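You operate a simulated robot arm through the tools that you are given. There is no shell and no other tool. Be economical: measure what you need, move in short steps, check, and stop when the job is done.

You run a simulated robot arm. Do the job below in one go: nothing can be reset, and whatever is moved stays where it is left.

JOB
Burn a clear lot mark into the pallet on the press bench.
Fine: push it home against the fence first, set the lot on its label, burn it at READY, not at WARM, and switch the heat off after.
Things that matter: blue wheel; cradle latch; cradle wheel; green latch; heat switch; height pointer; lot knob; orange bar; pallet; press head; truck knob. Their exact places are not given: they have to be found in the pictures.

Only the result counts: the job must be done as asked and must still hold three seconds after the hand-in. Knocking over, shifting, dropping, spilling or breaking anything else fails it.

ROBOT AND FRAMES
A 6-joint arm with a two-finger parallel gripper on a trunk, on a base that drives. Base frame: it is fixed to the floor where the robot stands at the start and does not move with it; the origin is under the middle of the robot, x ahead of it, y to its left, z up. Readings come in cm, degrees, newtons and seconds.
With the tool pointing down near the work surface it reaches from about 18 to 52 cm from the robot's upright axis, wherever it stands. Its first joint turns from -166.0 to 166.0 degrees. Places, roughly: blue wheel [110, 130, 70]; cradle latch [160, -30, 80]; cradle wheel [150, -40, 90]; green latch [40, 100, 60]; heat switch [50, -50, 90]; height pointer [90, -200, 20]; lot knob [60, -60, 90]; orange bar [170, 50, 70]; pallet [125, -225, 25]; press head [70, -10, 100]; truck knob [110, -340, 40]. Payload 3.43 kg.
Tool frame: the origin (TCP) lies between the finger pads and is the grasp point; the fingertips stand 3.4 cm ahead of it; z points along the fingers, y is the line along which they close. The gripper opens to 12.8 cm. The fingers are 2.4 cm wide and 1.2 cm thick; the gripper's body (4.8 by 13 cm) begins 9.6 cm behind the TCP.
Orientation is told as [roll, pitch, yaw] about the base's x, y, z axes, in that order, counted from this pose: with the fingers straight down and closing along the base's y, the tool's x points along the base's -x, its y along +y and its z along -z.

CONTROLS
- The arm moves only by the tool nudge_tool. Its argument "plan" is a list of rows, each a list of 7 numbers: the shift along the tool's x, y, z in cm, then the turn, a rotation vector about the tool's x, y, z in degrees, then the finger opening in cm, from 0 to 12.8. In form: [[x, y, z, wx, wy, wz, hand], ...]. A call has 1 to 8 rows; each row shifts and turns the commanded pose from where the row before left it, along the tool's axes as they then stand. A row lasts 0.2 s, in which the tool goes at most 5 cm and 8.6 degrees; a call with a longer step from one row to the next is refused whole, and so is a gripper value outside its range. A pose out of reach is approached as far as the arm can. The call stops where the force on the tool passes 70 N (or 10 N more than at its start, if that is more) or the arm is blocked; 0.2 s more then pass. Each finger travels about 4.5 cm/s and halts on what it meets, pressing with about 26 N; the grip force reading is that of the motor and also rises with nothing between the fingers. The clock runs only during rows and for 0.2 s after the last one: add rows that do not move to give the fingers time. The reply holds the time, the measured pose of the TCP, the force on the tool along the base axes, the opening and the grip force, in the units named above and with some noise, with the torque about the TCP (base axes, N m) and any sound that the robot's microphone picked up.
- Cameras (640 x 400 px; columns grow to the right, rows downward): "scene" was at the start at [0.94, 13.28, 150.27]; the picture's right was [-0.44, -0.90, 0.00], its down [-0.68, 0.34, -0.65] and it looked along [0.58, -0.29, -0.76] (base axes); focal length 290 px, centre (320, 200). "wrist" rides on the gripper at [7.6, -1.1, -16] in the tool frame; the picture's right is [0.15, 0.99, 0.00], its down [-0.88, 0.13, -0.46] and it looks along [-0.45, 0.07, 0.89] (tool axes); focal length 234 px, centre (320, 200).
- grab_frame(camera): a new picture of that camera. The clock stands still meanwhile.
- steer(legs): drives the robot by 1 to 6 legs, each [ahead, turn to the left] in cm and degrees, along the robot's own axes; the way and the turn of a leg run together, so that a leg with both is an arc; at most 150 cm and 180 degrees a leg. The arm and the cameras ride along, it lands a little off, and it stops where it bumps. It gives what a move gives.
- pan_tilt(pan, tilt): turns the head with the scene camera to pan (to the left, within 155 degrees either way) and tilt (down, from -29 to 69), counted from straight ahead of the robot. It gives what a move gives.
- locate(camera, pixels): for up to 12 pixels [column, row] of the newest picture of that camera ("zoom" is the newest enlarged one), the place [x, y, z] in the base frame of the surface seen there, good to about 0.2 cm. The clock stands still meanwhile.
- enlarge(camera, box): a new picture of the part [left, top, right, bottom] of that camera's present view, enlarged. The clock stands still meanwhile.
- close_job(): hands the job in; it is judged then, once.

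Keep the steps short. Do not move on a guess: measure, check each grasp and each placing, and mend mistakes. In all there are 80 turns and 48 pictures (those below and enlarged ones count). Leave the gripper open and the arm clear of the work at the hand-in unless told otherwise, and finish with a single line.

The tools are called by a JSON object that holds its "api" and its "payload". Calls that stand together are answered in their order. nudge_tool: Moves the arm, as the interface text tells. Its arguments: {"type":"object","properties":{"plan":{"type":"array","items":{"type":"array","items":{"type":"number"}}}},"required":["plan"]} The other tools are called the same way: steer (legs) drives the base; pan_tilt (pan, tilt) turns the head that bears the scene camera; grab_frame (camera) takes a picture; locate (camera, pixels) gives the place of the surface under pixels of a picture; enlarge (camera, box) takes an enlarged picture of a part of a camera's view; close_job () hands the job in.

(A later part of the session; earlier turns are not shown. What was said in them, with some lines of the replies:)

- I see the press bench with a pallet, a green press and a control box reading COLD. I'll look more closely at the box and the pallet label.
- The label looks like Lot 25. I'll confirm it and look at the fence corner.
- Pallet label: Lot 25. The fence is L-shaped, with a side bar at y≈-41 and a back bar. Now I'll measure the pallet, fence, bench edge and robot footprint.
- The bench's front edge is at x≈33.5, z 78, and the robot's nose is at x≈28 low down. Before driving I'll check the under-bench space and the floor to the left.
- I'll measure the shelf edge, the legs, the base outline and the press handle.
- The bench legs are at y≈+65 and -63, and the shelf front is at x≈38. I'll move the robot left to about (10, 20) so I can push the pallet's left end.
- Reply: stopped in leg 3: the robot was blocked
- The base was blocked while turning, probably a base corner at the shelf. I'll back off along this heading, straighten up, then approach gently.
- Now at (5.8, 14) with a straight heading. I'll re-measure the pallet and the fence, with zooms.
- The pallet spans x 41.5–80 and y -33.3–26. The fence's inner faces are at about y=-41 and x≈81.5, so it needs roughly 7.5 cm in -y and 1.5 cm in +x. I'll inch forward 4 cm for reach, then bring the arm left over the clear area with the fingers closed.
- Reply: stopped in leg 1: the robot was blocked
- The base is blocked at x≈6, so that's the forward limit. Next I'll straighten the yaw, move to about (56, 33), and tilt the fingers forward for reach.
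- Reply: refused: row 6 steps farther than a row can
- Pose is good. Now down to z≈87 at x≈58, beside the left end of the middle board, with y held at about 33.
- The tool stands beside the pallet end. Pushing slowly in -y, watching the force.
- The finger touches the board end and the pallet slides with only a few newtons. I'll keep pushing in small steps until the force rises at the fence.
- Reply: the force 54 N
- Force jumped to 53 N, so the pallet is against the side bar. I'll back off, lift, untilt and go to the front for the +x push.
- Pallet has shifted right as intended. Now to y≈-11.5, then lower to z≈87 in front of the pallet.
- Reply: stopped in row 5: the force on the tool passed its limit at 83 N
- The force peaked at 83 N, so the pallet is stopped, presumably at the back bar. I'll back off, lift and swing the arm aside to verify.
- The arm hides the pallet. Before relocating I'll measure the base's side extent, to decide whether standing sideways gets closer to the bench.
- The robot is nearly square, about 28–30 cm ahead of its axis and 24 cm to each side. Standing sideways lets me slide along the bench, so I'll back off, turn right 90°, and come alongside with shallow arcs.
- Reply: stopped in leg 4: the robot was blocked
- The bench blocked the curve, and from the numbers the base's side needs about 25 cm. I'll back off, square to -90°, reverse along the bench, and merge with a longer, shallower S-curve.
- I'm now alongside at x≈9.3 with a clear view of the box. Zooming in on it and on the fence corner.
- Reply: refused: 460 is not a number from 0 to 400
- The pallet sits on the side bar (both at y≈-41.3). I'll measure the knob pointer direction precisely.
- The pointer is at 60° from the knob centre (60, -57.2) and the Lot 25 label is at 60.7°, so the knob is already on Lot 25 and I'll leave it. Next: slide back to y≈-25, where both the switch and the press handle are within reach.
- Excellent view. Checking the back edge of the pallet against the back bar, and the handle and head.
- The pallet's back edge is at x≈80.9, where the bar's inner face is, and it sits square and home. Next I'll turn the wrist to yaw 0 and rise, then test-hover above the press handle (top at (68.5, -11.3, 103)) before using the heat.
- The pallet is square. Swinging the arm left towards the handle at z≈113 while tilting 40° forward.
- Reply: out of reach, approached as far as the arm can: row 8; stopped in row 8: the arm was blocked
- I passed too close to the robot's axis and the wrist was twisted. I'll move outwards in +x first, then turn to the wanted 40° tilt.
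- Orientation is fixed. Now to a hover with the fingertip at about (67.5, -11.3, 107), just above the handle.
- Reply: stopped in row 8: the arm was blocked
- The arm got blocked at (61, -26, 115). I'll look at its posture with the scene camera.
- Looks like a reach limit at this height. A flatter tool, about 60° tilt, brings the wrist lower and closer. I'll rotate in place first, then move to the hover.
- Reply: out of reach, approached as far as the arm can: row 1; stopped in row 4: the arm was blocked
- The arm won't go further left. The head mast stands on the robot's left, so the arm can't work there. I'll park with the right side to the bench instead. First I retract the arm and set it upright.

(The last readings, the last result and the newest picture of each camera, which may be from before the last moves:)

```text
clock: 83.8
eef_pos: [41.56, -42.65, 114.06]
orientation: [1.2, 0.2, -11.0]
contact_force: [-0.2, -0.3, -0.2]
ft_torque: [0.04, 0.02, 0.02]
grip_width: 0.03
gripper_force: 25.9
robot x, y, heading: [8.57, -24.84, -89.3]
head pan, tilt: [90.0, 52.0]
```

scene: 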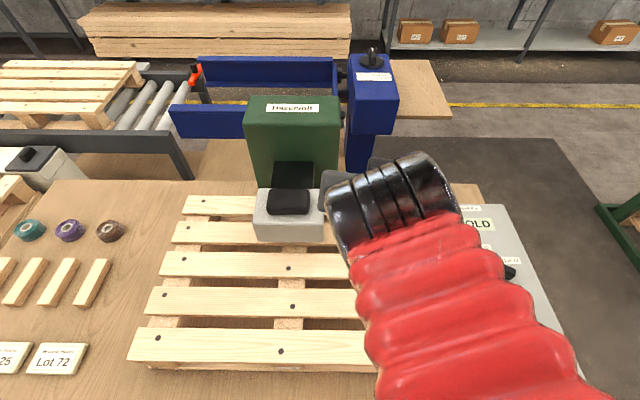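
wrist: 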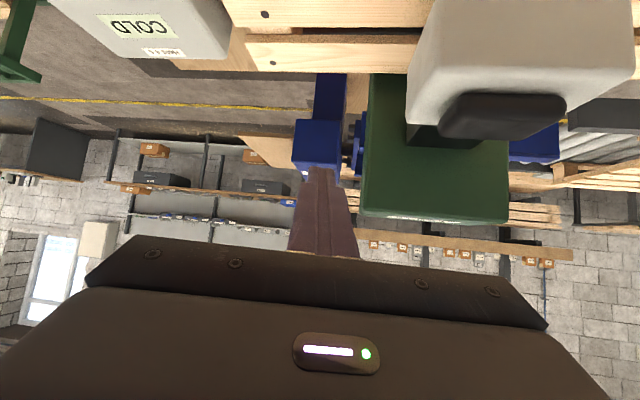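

Arm is upright and clear. Driving out, turning round, and coming back with the right side along the bench.

{"api": "steer", "payload": {"legs": [[75, -15], [18.5, 0], [0, -165.7], [53, -15], [53, 15], [-18, 0]]}}

{"api": "pan_tilt", "payload": {"pan": -90, "tilt": 50}}

{"api": "grab_frame", "payload": {"camera": "scene"}}

```text
clock: 108.8
eef_pos: [-23.08, -11.7, 114.0]
orientation: [1.2, 0.1, 167.8]
contact_force: [0.3, 0.4, 1.0]
ft_torque: [-0.01, 0.01, 0.02]
grip_width: 0.0
gripper_force: 25.8
robot x, y, heading: [9.68, -30.6, 89.2]
head pan, tilt: [90.0, 52.0]
```

```text
clock: 111.5
eef_pos: [-23.13, -11.59, 114.07]
orientation: [1.1, 0.1, 167.8]
contact_force: [0.0, 0.5, 0.3]
ft_torque: [-0.01, -0.01, 0.0]
grip_width: 0.0
gripper_force: 25.6
robot x, y, heading: [9.51, -30.66, 89.2]
head pan, tilt: [-90.0, 50.0]
```

```text
21 pictures are left
```

scene: 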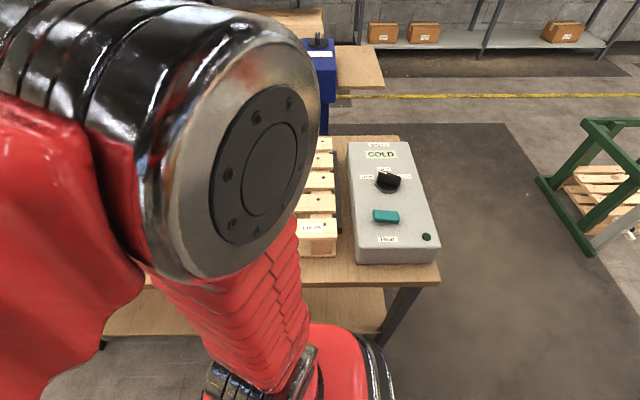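

Right side is now at the bench, (9.5, -30.7). I'll creep forward 4 cm, then swing the arm round the front to the right side in an arc.

{"api": "steer", "payload": {"legs": [[4, 0]]}}

{"api": "nudge_tool", "payload": {"plan": [[1.81, -4.48, 0, 0, 0, 7.5, 0], [1.81, -4.48, 0, 0, 0, 7.5, 0], [1.81, -4.48, 0, 0, 0, 7.5, 0], [1.81, -4.48, 0, 0, 0, 7.5, 0], [1.81, -4.48, 0, 0, 0, 7.5, 0], [1.81, -4.48, 0, 0, 0, 7.5, 0], [1.81, -4.48, 0, 0, 0, 7.5, 0], [1.81, -4.48, 0, 0, 0, 7.5, 0]]}}

{"api": "nudge_tool", "payload": {"plan": [[1.81, -4.48, 0, 0, 0, 7.5, 0], [1.81, -4.48, 0, 0, 0, 7.5, 0], [1.81, -4.48, 0, 0, 0, 7.5, 0], [1.81, -4.48, 0, 0, 0, 7.5, 0], [1.81, -4.48, 0, 0, 0, 7.5, 0], [1.81, -4.48, 0, 0, 0, 7.5, 0], [1.81, -4.48, 0, 0, 0, 7.5, 0], [1.81, -4.48, 0, 0, 0, 7.5, 0]]}}

```text
clock: 112.5
eef_pos: [-23.18, -7.59, 114.11]
orientation: [1.2, 0.1, 167.8]
contact_force: [0.5, 0.1, -0.1]
ft_torque: [-0.02, -0.03, 0.0]
grip_width: 0.0
gripper_force: 26.2
robot x, y, heading: [9.37, -26.64, 89.2]
head pan, tilt: [-90.0, 50.0]
```

```text
clock: 114.2
eef_pos: [9.19, 10.5, 113.54]
orientation: [0.5, 1.1, 107.8]
contact_force: [-0.3, 0.1, 0.2]
ft_torque: [-0.01, 0.01, 0.02]
grip_width: 0.01
gripper_force: 25.4
robot x, y, heading: [9.87, -26.63, 89.0]
head pan, tilt: [-90.0, 50.0]
```

```text
clock: 116.0
eef_pos: [41.09, -8.14, 113.82]
orientation: [-0.7, 1.0, 47.8]
contact_force: [0.4, -0.7, 0.1]
ft_torque: [0.0, 0.03, -0.02]
grip_width: 0.01
gripper_force: 25.7
robot x, y, heading: [9.95, -26.75, 89.2]
head pan, tilt: [-90.0, 50.0]
```

Works smoothly. Now yaw to about 14° (pointing at the handle) and tilt 56° forward.

{"api": "nudge_tool", "payload": {"plan": [[0, 0, 0, 0, 0, 8.5, 0], [0, 0, 0, 0, 0, 8.5, 0], [0, 0, 0, 0, 0, 8.5, 0], [0, 0, 0, 0, 0, 8.3, 0]]}}

{"api": "nudge_tool", "payload": {"plan": [[0, 0, 0, 0, -8, 0, 0], [0, 0, 0, 0, -8, 0, 0], [0, 0, 0, 0, -8, 0, 0], [0, 0, 0, 0, -8, 0, 0], [0, 0, 0, 0, -8, 0, 0], [0, 0, 0, 0, -8, 0, 0], [0, 0, 0, 0, -8, 0, 0]]}}

```text
clock: 117.0
eef_pos: [40.78, -8.07, 113.99]
orientation: [-1.1, 0.5, 13.9]
contact_force: [-0.5, 0.3, 0.4]
ft_torque: [-0.01, -0.03, 0.03]
grip_width: 0.0
gripper_force: 25.8
robot x, y, heading: [10.02, -26.41, 89.2]
head pan, tilt: [-90.0, 50.0]
```

```text
clock: 118.0
eef_pos: [42.46, -7.55, 107.37]
orientation: [-5.4, -18.9, 15.7]
contact_force: [0.3, -0.5, -0.4]
ft_torque: [-0.03, 0.03, 0.01]
grip_width: 0.01
gripper_force: 26.3
robot x, y, heading: [9.76, -26.44, 89.3]
head pan, tilt: [-90.0, 50.0]
stopped in row 4: the arm was blocked; the commanded pose is now the measured one
```

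Tilting needs the wrist further out. I'll extend to about (56, -11, 111) first, then continue tilting.

{"api": "nudge_tool", "payload": {"plan": [[-3.28, -1.79, 0.07, 0, 0, 0, 0], [-3.28, -1.79, 0.07, 0, 0, 0, 0], [-3.28, -1.79, 0.07, 0, 0, 0, 0], [-3.28, -1.79, 0.07, 0, 0, 0, 0], [0, 0, 0, -2, -8, 0, 0], [0, 0, 0, -2, -8, 0, 0], [0, 0, 0, -1, -8, 0, 0], [0, 0, 0, 0, -8, 0, 0]]}}

{"api": "grab_frame", "payload": {"camera": "scene"}}

```text
clock: 119.8
eef_pos: [56.28, -11.01, 112.06]
orientation: [-1.1, -51.1, 17.2]
contact_force: [-0.2, -0.4, 0.1]
ft_torque: [-0.03, 0.02, 0.01]
grip_width: 0.0
gripper_force: 25.7
robot x, y, heading: [9.95, -26.79, 89.1]
head pan, tilt: [-90.0, 50.0]
```

```text
20 pictures are left
```

scene: 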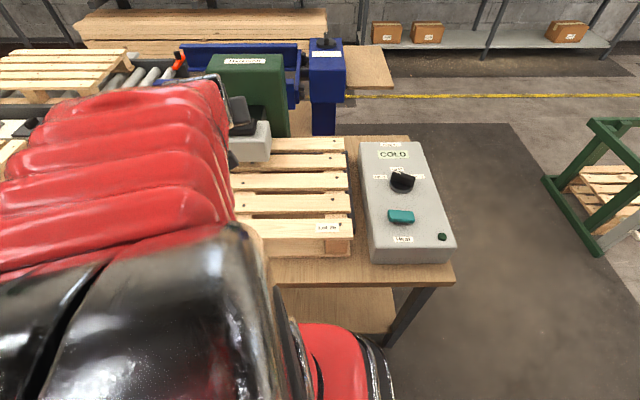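

Moving to hover just above the handle to test reach.

{"api": "nudge_tool", "payload": {"plan": [[-0.8, -1.28, 3.1, 0, 0, 0, 0], [-0.8, -1.28, 3.1, 0, 0, 0, 0], [-0.8, -1.28, 3.1, 0, 0, 0, 0], [0, 0, 0, 0, 0, 0, 0]]}}

{"api": "enlarge", "payload": {"camera": "scene", "box": [180, 40, 340, 180]}}

{"api": "grab_frame", "payload": {"camera": "wrist"}}

```text
clock: 120.8
eef_pos: [65.61, -12.45, 107.91]
orientation: [-1.1, -51.0, 17.3]
contact_force: [-0.5, -0.5, 0.8]
ft_torque: [0.03, 0.04, -0.01]
grip_width: 0.01
gripper_force: 26.2
robot x, y, heading: [9.63, -26.29, 89.0]
head pan, tilt: [-90.0, 50.0]
```

```text
2.86 times, centred on (260, 110) of scene
```

zoom: 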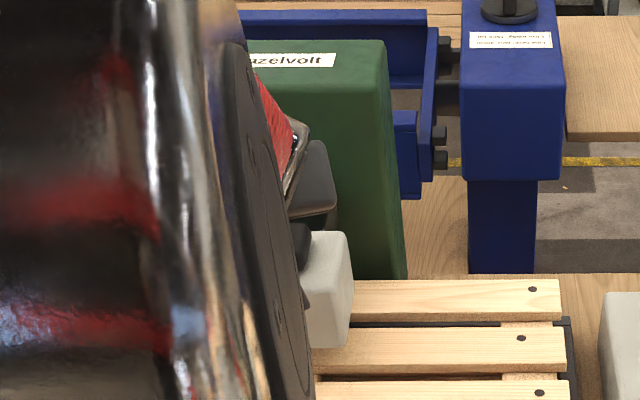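

```text
18 pictures are left
```

wrist: 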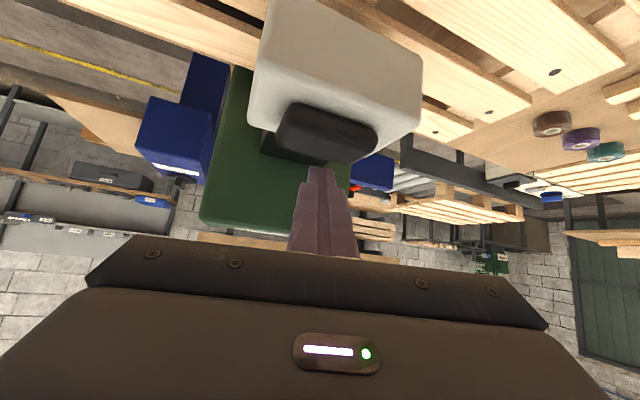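

Reach is fine. I'll remember this hover pose (65.6, -12.5, 107.9). Next stop is the heat switch: I retreat, then swing over to it at z≈100.

{"api": "nudge_tool", "payload": {"plan": [[0.8, 1.28, -3.1, 0, 0, 0, 0], [0.8, 1.28, -3.1, 0, 0, 0, 0], [0.8, 1.28, -3.1, 0, 0, 0, 0], [2.42, -3.67, -1.09, 0, 0, 0, 0], [2.42, -3.67, -1.09, 0, 0, 0, 0], [2.42, -3.67, -1.09, 0, 0, 0, 0], [2.42, -3.67, -1.09, 0, 0, 0, 0], [2.42, -3.67, -1.09, 0, 0, 0, 0]]}}

{"api": "nudge_tool", "payload": {"plan": [[2.42, -3.67, -1.09, 0, 0, 0, 0], [2.42, -3.67, -1.09, 0, 0, 0, 0], [2.42, -3.67, -1.09, 0, 0, 0, 0], [2.42, -3.67, -1.09, 0, 0, 0, 0], [2.42, -3.67, -1.09, 0, 0, 0, 0]]}}

{"api": "grab_frame", "payload": {"camera": "scene"}}

```text
clock: 122.6
eef_pos: [50.17, -32.12, 106.28]
orientation: [-1.0, -51.1, 17.2]
contact_force: [0.0, -0.1, -0.3]
ft_torque: [0.01, -0.03, 0.0]
grip_width: 0.0
gripper_force: 26.2
robot x, y, heading: [9.78, -26.39, 88.9]
head pan, tilt: [-90.0, 50.0]
```

```text
clock: 123.8
eef_pos: [43.84, -53.25, 100.6]
orientation: [-1.1, -51.0, 17.3]
contact_force: [-0.1, 0.2, 0.3]
ft_torque: [-0.03, 0.02, -0.03]
grip_width: 0.0
gripper_force: 25.8
robot x, y, heading: [9.97, -26.28, 88.9]
head pan, tilt: [-90.0, 50.0]
```

```text
17 pictures are left
```

scene: 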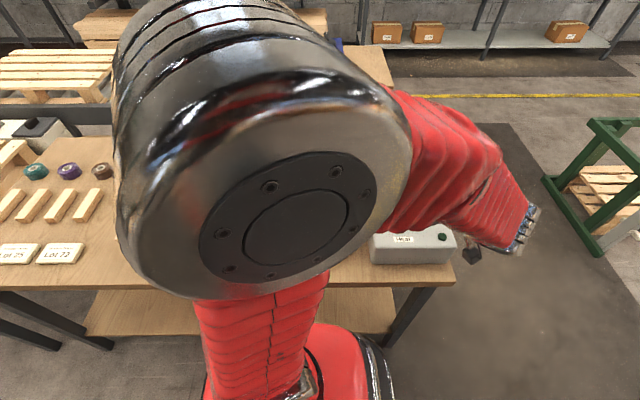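

The scene camera is blocked by the arm, so I'll check with the wrist camera.

{"api": "grab_frame", "payload": {"camera": "wrist"}}

```text
16 pictures are left
```

wrist: 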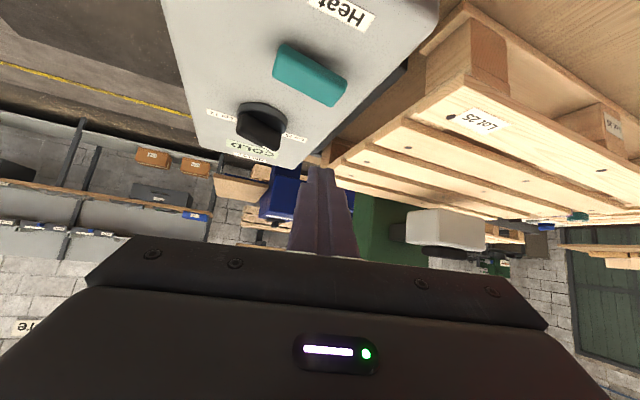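

{"api": "locate", "payload": {"camera": "wrist", "pixels": [[338, 88], [310, 75], [285, 55], [330, 98], [320, 70], [318, 165]]}}

```text
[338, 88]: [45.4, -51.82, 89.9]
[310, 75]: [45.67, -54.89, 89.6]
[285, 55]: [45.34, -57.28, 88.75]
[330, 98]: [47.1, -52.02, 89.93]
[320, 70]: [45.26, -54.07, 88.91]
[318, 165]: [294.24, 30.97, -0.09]
```

The rocker's raised (+y) end is at (46.3, -52, 90), and my fingertip is right above it at z≈98.5. Lowering straight down and pressing gently.

{"api": "nudge_tool", "payload": {"plan": [[2.72, 0, 2.2, 0, 0, 0, 0], [2.72, 0, 2.2, 0, 0, 0, 0], [0.47, 0, 0.38, 0, 0, 0, 0], [0.39, 0, 0.31, 0, 0, 0, 0], [0.39, 0, 0.31, 0, 0, 0, 0]]}}

```text
clock: 125.1
eef_pos: [44.01, -53.32, 92.62]
orientation: [-1.5, -51.5, 17.5]
contact_force: [-5.9, 4.2, 10.2]
ft_torque: [0.06, -0.03, 0.06]
grip_width: 0.01
gripper_force: 26.6
robot x, y, heading: [9.7, -26.49, 88.9]
head pan, tilt: [-90.0, 50.0]
stopped in row 5: the force on the tool passed its limit at 82 N (the readings are from after the stop); the commanded pose is now the measured one
```

I felt a firm contact. Lifting a little to see whether the lamp is on.

{"api": "nudge_tool", "payload": {"plan": [[-3.1, 0, -2.5, 0, 0, 0, 0], [-3.1, 0, -2.5, 0, 0, 0, 0]]}}

{"api": "grab_frame", "payload": {"camera": "wrist"}}

{"api": "enlarge", "payload": {"camera": "scene", "box": [360, 200, 470, 280]}}

```text
clock: 125.7
eef_pos: [43.82, -53.37, 100.29]
orientation: [-1.4, -51.3, 17.6]
contact_force: [-0.1, -0.2, 0.3]
ft_torque: [0.0, 0.02, 0.05]
grip_width: 0.01
gripper_force: 25.9
robot x, y, heading: [9.65, -26.74, 89.1]
head pan, tilt: [-90.0, 50.0]
```

```text
15 pictures are left
```

wrist: 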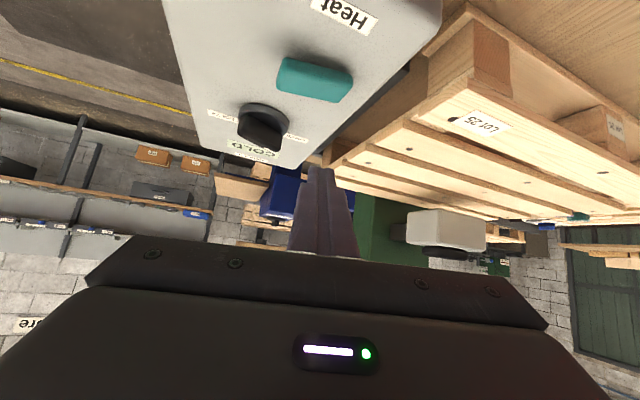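

```text
5.00 times, centred on (415, 240) of scene
```

zoom: 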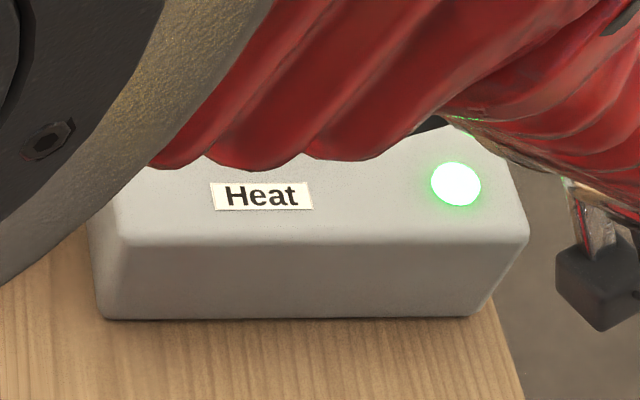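

The green lamp is lit, so the heat is on. Returning to the hover over the press handle the same way.

{"api": "nudge_tool", "payload": {"plan": [[-2.42, 3.67, 1.09, 0, 0, 0, 0], [-2.42, 3.67, 1.09, 0, 0, 0, 0], [-2.42, 3.67, 1.09, 0, 0, 0, 0], [-2.42, 3.67, 1.09, 0, 0, 0, 0], [-2.42, 3.67, 1.09, 0, 0, 0, 0], [-2.42, 3.67, 1.09, 0, 0, 0, 0], [-2.42, 3.67, 1.09, 0, 0, 0, 0], [-2.42, 3.67, 1.09, 0, 0, 0, 0]]}}

{"api": "nudge_tool", "payload": {"plan": [[-2.42, 3.67, 1.09, 0, 0, 0, 0], [-2.42, 3.67, 1.09, 0, 0, 0, 0], [-0.8, -1.28, 3.1, 0, 0, 0, 0], [-0.8, -1.28, 3.1, 0, 0, 0, 0], [-0.8, -1.28, 3.1, 0, 0, 0, 0], [0, 0, 0, 0, 0, 0, 0]]}}

{"api": "grab_frame", "payload": {"camera": "scene"}}

```text
clock: 127.5
eef_pos: [53.67, -19.64, 109.62]
orientation: [-1.5, -51.4, 17.7]
contact_force: [0.3, 0.3, -0.6]
ft_torque: [-0.02, -0.01, 0.03]
grip_width: 0.0
gripper_force: 26.3
robot x, y, heading: [10.08, -26.77, 89.0]
head pan, tilt: [-90.0, 50.0]
```

```text
clock: 128.0
eef_pos: [56.99, -23.07, 113.48]
orientation: [-3.2, -53.6, 7.5]
contact_force: [-0.7, -0.5, -0.8]
ft_torque: [-0.02, -0.03, 0.03]
grip_width: 0.0
gripper_force: 25.8
robot x, y, heading: [9.29, -26.43, 89.0]
head pan, tilt: [-90.0, 50.0]
stopped in row 2: the arm was blocked; the commanded pose is now the measured one
```

```text
13 pictures are left
```

scene: 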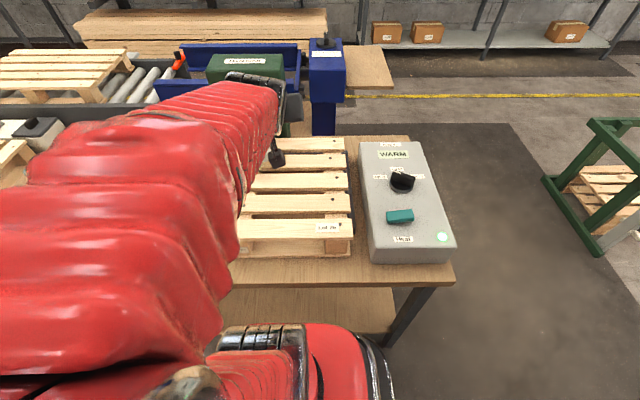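

The display now says WARM. The arm paused at (57, -23, 113.5), probably because of a wrist posture. I'll go on from here with slower steps.

{"api": "nudge_tool", "payload": {"plan": [[-0.2, 1.6, 1.88, 0, 0, 0, 0], [-0.2, 1.6, 1.88, 0, 0, 0, 0], [-0.2, 1.6, 1.88, 0, 0, 0, 0]]}}

```text
clock: 128.8
eef_pos: [61.44, -17.66, 110.52]
orientation: [-3.3, -53.7, 7.9]
contact_force: [0.4, 0.3, -0.4]
ft_torque: [0.0, 0.05, 0.0]
grip_width: 0.0
gripper_force: 26.3
robot x, y, heading: [9.67, -26.4, 89.2]
head pan, tilt: [-90.0, 50.0]
```

{"api": "nudge_tool", "payload": {"plan": [[-0.2, 1.77, 1.9, 0, 0, 0, 0], [-0.2, 1.77, 1.9, 0, 0, 0, 0], [-0.2, 1.77, 1.9, 0, 0, 0, 0], [0, 0, 0, 0, 0, 0, 0]]}}

{"api": "enlarge", "payload": {"camera": "scene", "box": [340, 120, 480, 260]}}

```text
clock: 129.8
eef_pos: [65.83, -12.12, 107.5]
orientation: [-3.3, -53.7, 7.7]
contact_force: [0.0, -0.4, 0.5]
ft_torque: [0.02, 0.02, -0.01]
grip_width: 0.0
gripper_force: 25.9
robot x, y, heading: [9.82, -26.42, 89.0]
head pan, tilt: [-90.0, 50.0]
```

```text
2.86 times, centred on (410, 190) of scene
```

zoom: 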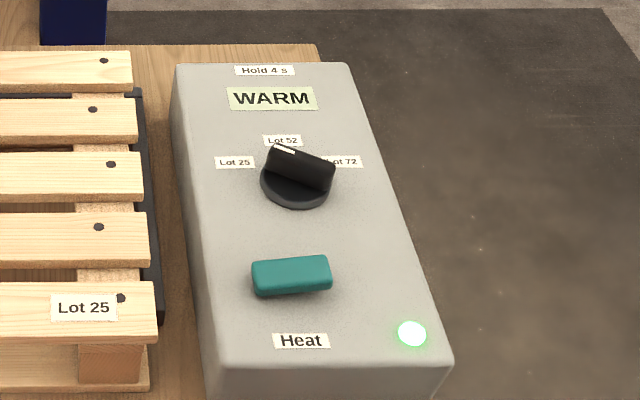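

While it warms, I'll re-check the knob direction from this view.

{"api": "locate", "payload": {"camera": "zoom", "pixels": [[277, 147], [293, 151], [285, 149], [325, 170], [310, 163], [235, 162], [283, 140], [345, 161], [262, 185], [334, 190], [297, 207], [300, 175]]}}

```text
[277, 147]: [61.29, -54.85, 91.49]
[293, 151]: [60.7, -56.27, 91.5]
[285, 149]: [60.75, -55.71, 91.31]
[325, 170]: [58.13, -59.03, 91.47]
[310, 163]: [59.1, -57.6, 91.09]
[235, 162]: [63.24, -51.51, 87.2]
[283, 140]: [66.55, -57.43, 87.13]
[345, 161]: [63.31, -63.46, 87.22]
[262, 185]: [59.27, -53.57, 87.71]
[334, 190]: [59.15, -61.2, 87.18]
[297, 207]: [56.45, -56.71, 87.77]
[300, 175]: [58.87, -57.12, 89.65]
```

The pointer still averages about 60°, on Lot 25. Waiting in place for READY.

{"api": "nudge_tool", "payload": {"plan": [[0, 0, 0, 0, 0, 0, 0], [0, 0, 0, 0, 0, 0, 0], [0, 0, 0, 0, 0, 0, 0], [0, 0, 0, 0, 0, 0, 0], [0, 0, 0, 0, 0, 0, 0], [0, 0, 0, 0, 0, 0, 0], [0, 0, 0, 0, 0, 0, 0], [0, 0, 0, 0, 0, 0, 0]]}}

{"api": "nudge_tool", "payload": {"plan": [[0, 0, 0, 0, 0, 0, 0], [0, 0, 0, 0, 0, 0, 0], [0, 0, 0, 0, 0, 0, 0], [0, 0, 0, 0, 0, 0, 0], [0, 0, 0, 0, 0, 0, 0], [0, 0, 0, 0, 0, 0, 0], [0, 0, 0, 0, 0, 0, 0], [0, 0, 0, 0, 0, 0, 0]]}}

{"api": "nudge_tool", "payload": {"plan": [[0, 0, 0, 0, 0, 0, 0], [0, 0, 0, 0, 0, 0, 0], [0, 0, 0, 0, 0, 0, 0], [0, 0, 0, 0, 0, 0, 0], [0, 0, 0, 0, 0, 0, 0], [0, 0, 0, 0, 0, 0, 0], [0, 0, 0, 0, 0, 0, 0], [0, 0, 0, 0, 0, 0, 0]]}}

{"api": "grab_frame", "payload": {"camera": "scene"}}

```text
clock: 131.6
eef_pos: [65.85, -12.15, 107.5]
orientation: [-3.4, -53.9, 7.7]
contact_force: [-0.8, 0.2, -1.3]
ft_torque: [0.03, 0.01, 0.0]
grip_width: 0.0
gripper_force: 26.1
robot x, y, heading: [9.88, -26.63, 89.2]
head pan, tilt: [-90.0, 50.0]
```

```text
clock: 133.4
eef_pos: [65.8, -12.2, 107.54]
orientation: [-3.3, -53.7, 7.7]
contact_force: [-0.1, 0.1, 0.3]
ft_torque: [0.0, -0.03, 0.0]
grip_width: 0.01
gripper_force: 26.0
robot x, y, heading: [9.66, -26.78, 89.1]
head pan, tilt: [-90.0, 50.0]
```

```text
clock: 135.2
eef_pos: [65.86, -12.1, 107.49]
orientation: [-3.3, -53.9, 7.7]
contact_force: [0.1, 0.5, 0.5]
ft_torque: [0.01, 0.0, -0.04]
grip_width: 0.01
gripper_force: 25.8
robot x, y, heading: [9.78, -26.71, 89.0]
head pan, tilt: [-90.0, 50.0]
```

```text
11 pictures are left
```

scene: 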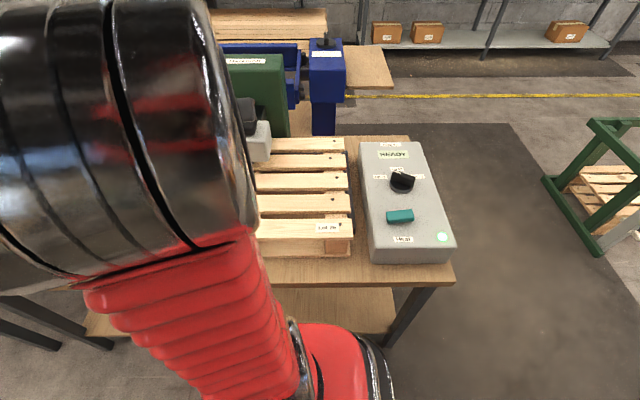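

{"api": "enlarge", "payload": {"camera": "scene", "box": [360, 135, 424, 195]}}

```text
6.67 times, centred on (392, 165) of scene
```

zoom: 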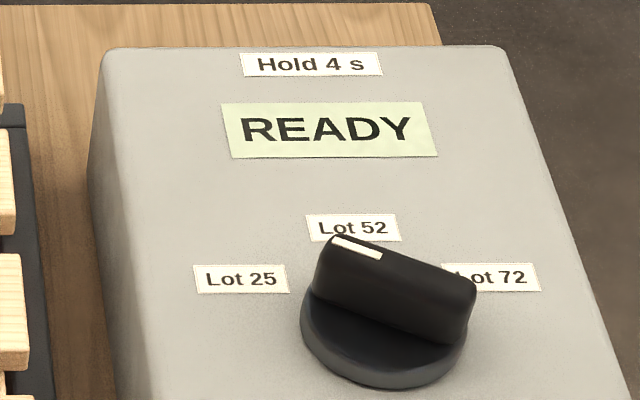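

READY. Pressing the handle straight down.

{"api": "nudge_tool", "payload": {"plan": [[1.21, 0, 0.89, 0, 0, 0, 0], [1.21, 0, 0.89, 0, 0, 0, 0], [0.81, 0, 0.59, 0, 0, 0, 0], [0.81, 0, 0.59, 0, 0, 0, 0], [0.56, 0, 0.42, 0, 0, 0, 0]]}}

```text
clock: 136.4
eef_pos: [65.85, -12.41, 102.19]
orientation: [-3.3, -54.3, 7.7]
contact_force: [-12.2, 3.1, 34.9]
ft_torque: [0.18, -0.37, 0.04]
grip_width: 0.0
gripper_force: 25.9
robot x, y, heading: [9.89, -26.36, 89.2]
head pan, tilt: [-90.0, 50.0]
```

Force is 35 N with the head moving down. A bit more to reach the bottom.

{"api": "nudge_tool", "payload": {"plan": [[0.4, 0, 0.3, 0, 0, 0, 0], [0.4, 0, 0.3, 0, 0, 0, 0]]}}

```text
clock: 136.9
eef_pos: [66.2, -12.43, 102.37]
orientation: [-3.4, -54.9, 7.8]
contact_force: [0.8, -0.2, 8.3]
ft_torque: [0.03, -0.18, 0.03]
grip_width: 0.0
gripper_force: 26.2
robot x, y, heading: [9.6, -26.46, 88.9]
head pan, tilt: [-90.0, 50.0]
stopped in row 2: the force on the tool passed its limit at 76 N (the readings are from after the stop); the commanded pose is now the measured one
```

It bottomed out at TCP z≈102.2. I'll re-apply a light press to hold it down, timing the 4 s.

{"api": "nudge_tool", "payload": {"plan": [[0.22, 0, 0.16, 0, 0, 0, 0], [0, 0, 0, 0, 0, 0, 0], [0, 0, 0, 0, 0, 0, 0], [0, 0, 0, 0, 0, 0, 0]]}}

{"api": "grab_frame", "payload": {"camera": "wrist"}}

```text
clock: 137.9
eef_pos: [66.16, -12.39, 102.14]
orientation: [-3.5, -55.0, 7.7]
contact_force: [-5.8, -0.4, 38.2]
ft_torque: [0.09, -0.64, 0.12]
grip_width: 0.0
gripper_force: 25.9
robot x, y, heading: [9.89, -26.64, 88.8]
head pan, tilt: [-90.0, 50.0]
```

```text
9 pictures are left
```

wrist: 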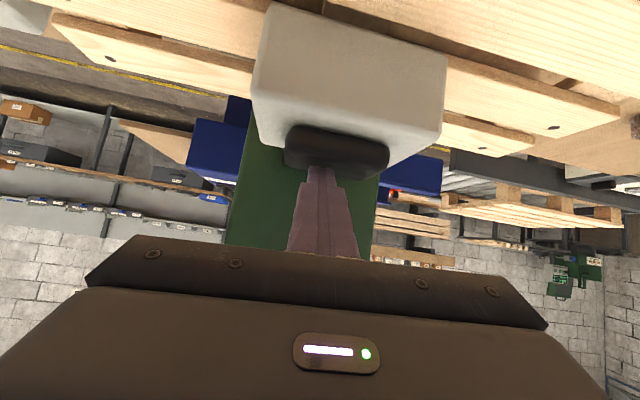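

The fingers are on the handle at 38 N. Checking how far down the head is.

{"api": "locate", "payload": {"camera": "wrist", "pixels": [[290, 110], [270, 105], [400, 125], [350, 20], [300, 8], [400, 30]]}}

```text
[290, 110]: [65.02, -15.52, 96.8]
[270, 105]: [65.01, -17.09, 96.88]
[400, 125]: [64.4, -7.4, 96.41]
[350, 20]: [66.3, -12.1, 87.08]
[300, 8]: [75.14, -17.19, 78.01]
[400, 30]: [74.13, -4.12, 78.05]
```

The head has come down about 4 cm onto the deck. Continuing the hold to about 141 s, then lifting.

{"api": "nudge_tool", "payload": {"plan": [[0, 0, 0, 0, 0, 0, 0], [0, 0, 0, 0, 0, 0, 0], [0, 0, 0, 0, 0, 0, 0], [0, 0, 0, 0, 0, 0, 0], [0, 0, 0, 0, 0, 0, 0], [0, 0, 0, 0, 0, 0, 0], [0, 0, 0, 0, 0, 0, 0], [0, 0, 0, 0, 0, 0, 0]]}}

{"api": "nudge_tool", "payload": {"plan": [[0, 0, 0, 0, 0, 0, 0], [0, 0, 0, 0, 0, 0, 0], [0, 0, 0, 0, 0, 0, 0], [0, 0, 0, 0, 0, 0, 0], [0, 0, 0, 0, 0, 0, 0], [0, 0, 0, 0, 0, 0, 0], [-2.5, 0, -1.85, 0, 0, 0, 0], [-2.5, 0, -1.85, 0, 0, 0, 0]]}}

{"api": "nudge_tool", "payload": {"plan": [[0, -1, -3, 0, 0, 0, 0], [0, -1, -3, 0, 0, 0, 0]]}}

{"api": "grab_frame", "payload": {"camera": "wrist"}}

```text
clock: 139.7
eef_pos: [66.33, -12.48, 102.29]
orientation: [-3.3, -55.1, 7.7]
contact_force: [-6.9, -2.5, 41.0]
ft_torque: [0.03, -0.65, -0.06]
grip_width: 0.01
gripper_force: 25.9
robot x, y, heading: [9.69, -26.92, 89.1]
head pan, tilt: [-90.0, 50.0]
```

```text
clock: 141.5
eef_pos: [65.84, -12.07, 108.02]
orientation: [-3.4, -54.6, 7.8]
contact_force: [-0.3, -1.0, -1.3]
ft_torque: [-0.01, 0.0, -0.02]
grip_width: 0.01
gripper_force: 25.5
robot x, y, heading: [9.88, -26.35, 89.2]
head pan, tilt: [-90.0, 50.0]
```

```text
clock: 142.1
eef_pos: [61.39, -14.34, 111.72]
orientation: [-3.4, -54.7, 7.8]
contact_force: [-0.2, -0.1, -0.5]
ft_torque: [-0.01, 0.0, -0.01]
grip_width: 0.0
gripper_force: 25.7
robot x, y, heading: [10.02, -26.58, 89.3]
head pan, tilt: [-90.0, 50.0]
```

```text
8 pictures are left
```

wrist: 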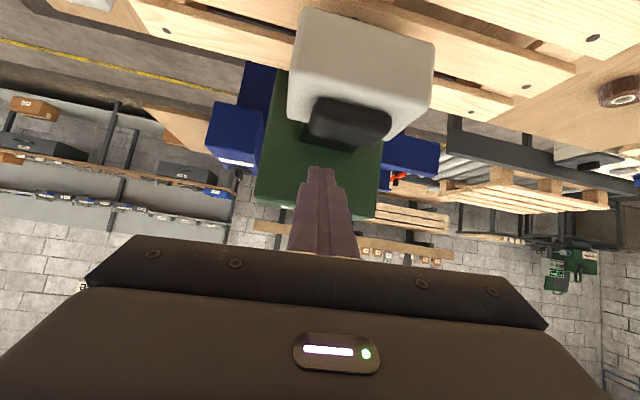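

The head has sprung back up. Now to the heat switch: back to above its other (-y) end.

{"api": "nudge_tool", "payload": {"plan": [[2.1, -3.68, -1.12, 0, 0, 0, 0], [2.1, -3.68, -1.12, 0, 0, 0, 0], [2.1, -3.68, -1.12, 0, 0, 0, 0], [2.1, -3.68, -1.12, 0, 0, 0, 0], [2.1, -3.68, -1.12, 0, 0, 0, 0], [2.1, -3.68, -1.12, 0, 0, 0, 0]]}}

{"api": "nudge_tool", "payload": {"plan": [[2.1, -3.68, -1.12, 0, 0, 0, 0], [2.1, -3.68, -1.12, 0, 0, 0, 0], [2.1, -3.68, -1.12, 0, 0, 0, 0], [2.1, -3.68, -1.12, 0, 0, 0, 0], [2.1, -3.68, -1.12, 0, 0, 0, 0]]}}

{"api": "grab_frame", "payload": {"camera": "wrist"}}

```text
clock: 143.5
eef_pos: [50.56, -37.82, 106.09]
orientation: [-2.1, -54.8, 6.3]
contact_force: [0.5, -0.2, 0.3]
ft_torque: [-0.03, 0.02, 0.01]
grip_width: 0.04
gripper_force: 25.8
robot x, y, heading: [10.14, -26.34, 89.2]
head pan, tilt: [-90.0, 50.0]
```

```text
clock: 144.7
eef_pos: [41.41, -57.16, 101.34]
orientation: [-3.4, -54.7, 7.8]
contact_force: [-1.0, -0.8, 0.0]
ft_torque: [-0.03, 0.02, 0.02]
grip_width: 0.01
gripper_force: 26.1
robot x, y, heading: [10.17, -26.49, 89.1]
head pan, tilt: [-90.0, 50.0]
```

```text
7 pictures are left
```

wrist: 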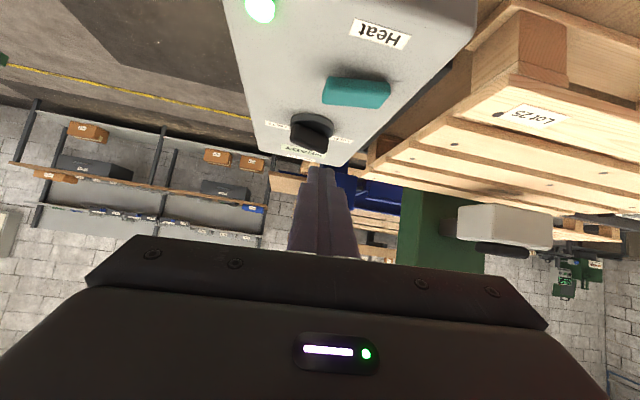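

{"api": "locate", "payload": {"camera": "wrist", "pixels": [[330, 88], [335, 98], [358, 90], [382, 92], [345, 78], [326, 95]]}}

```text
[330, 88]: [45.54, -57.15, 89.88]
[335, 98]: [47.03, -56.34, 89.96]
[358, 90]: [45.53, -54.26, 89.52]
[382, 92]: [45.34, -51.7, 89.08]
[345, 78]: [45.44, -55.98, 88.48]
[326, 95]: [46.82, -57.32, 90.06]
```

The raised end is now -y, at about (46.4, -56.9, 90). Shifting 2.2 cm in +x and pressing down.

{"api": "nudge_tool", "payload": {"plan": [[-1.27, -0.3, 1.8, 0, 0, 0, 0], [2.86, 0, 2.02, 0, 0, 0, 0], [2.86, 0, 2.02, 0, 0, 0, 0], [0.57, 0, 0.4, 0, 0, 0, 0], [0.33, 0, 0.23, 0, 0, 0, 0], [0.33, 0, 0.23, 0, 0, 0, 0], [0.33, 0, 0.23, 0, 0, 0, 0]]}}

{"api": "nudge_tool", "payload": {"plan": [[-3.1, 0, -2.2, 0, 0, 0, 0], [-3.1, 0, -2.2, 0, 0, 0, 0]]}}

{"api": "grab_frame", "payload": {"camera": "wrist"}}

```text
clock: 146.3
eef_pos: [43.67, -57.61, 92.47]
orientation: [-3.4, -54.6, 7.8]
contact_force: [0.4, 0.3, 0.8]
ft_torque: [-0.04, -0.01, 0.03]
grip_width: 0.04
gripper_force: 25.8
robot x, y, heading: [9.92, -26.51, 89.1]
head pan, tilt: [-90.0, 50.0]
```

```text
clock: 146.9
eef_pos: [43.58, -57.37, 99.96]
orientation: [-3.3, -54.7, 7.6]
contact_force: [-0.6, -0.7, -0.4]
ft_torque: [0.02, -0.01, -0.01]
grip_width: 0.0
gripper_force: 26.3
robot x, y, heading: [9.7, -26.68, 89.2]
head pan, tilt: [-90.0, 50.0]
```

```text
6 pictures are left
```

wrist: 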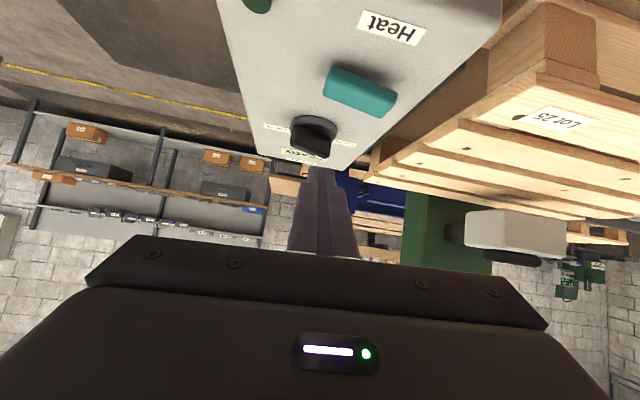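

Lamp is off and the rocker is back over, so the heat is off. I'll try to see the burnt mark under the head.

{"api": "enlarge", "payload": {"camera": "wrist", "box": [430, 160, 610, 270]}}

```text
3.56 times, centred on (520, 215) of wrist
```

zoom: 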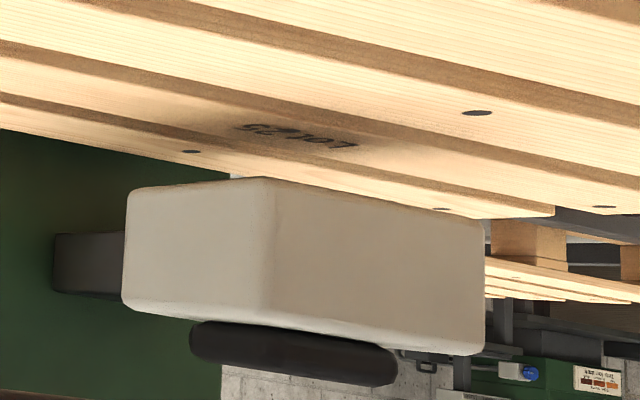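

The mark reads clear and dark "Lot 25". Now I'll lift clear of the work and open the gripper.

{"api": "nudge_tool", "payload": {"plan": [[-3.67, 0, -2.6, 0, 0, 0, 0], [-3.67, 0, -2.6, 0, 0, 0, 0], [0, 0, 0, 0, 0, 0, 4], [0, 0, 0, 0, 0, 0, 8], [0, 0, 0, 0, 0, 0, 12.8], [0, 0, 0, 0, 0, 0, 12.8], [0, 0, 0, 0, 0, 0, 12.8], [0, 0, 0, 0, 0, 0, 12.8]]}}

{"api": "grab_frame", "payload": {"camera": "wrist"}}

{"api": "grab_frame", "payload": {"camera": "scene"}}

```text
clock: 148.7
eef_pos: [43.65, -57.15, 108.94]
orientation: [-3.4, -54.7, 7.7]
contact_force: [-0.7, 0.2, 0.0]
ft_torque: [-0.06, 0.03, 0.03]
grip_width: 11.99
gripper_force: 0.0
robot x, y, heading: [9.46, -26.57, 89.2]
head pan, tilt: [-90.0, 50.0]
```

```text
4 pictures are left
```

wrist: 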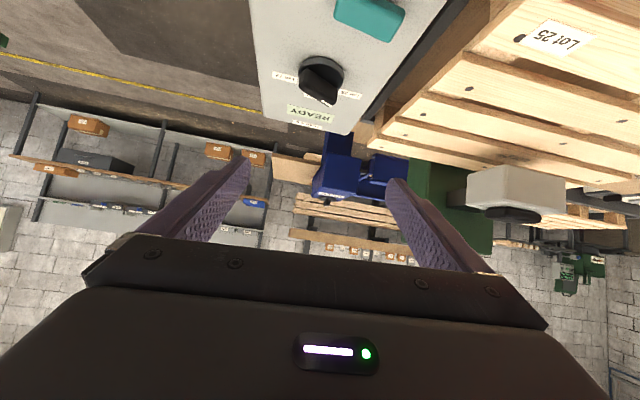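

```text
3 pictures are left
```

scene: 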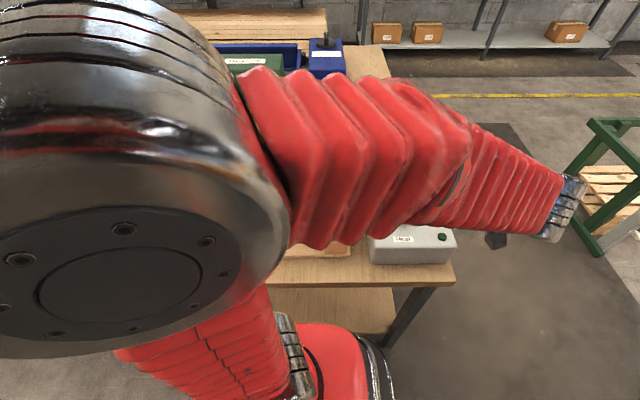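

The lamp is dark, the display is still cooling down from READY, the gripper is open and the arm is clear. Handing in.

{"api": "close_job", "payload": {}}

```text
The job is handed in.
```

The pallet is home against the fence and has a clear "Lot 25" mark, burned at READY with a hold of just over 4 s. The heat is off, the gripper is open and the arm is clear.
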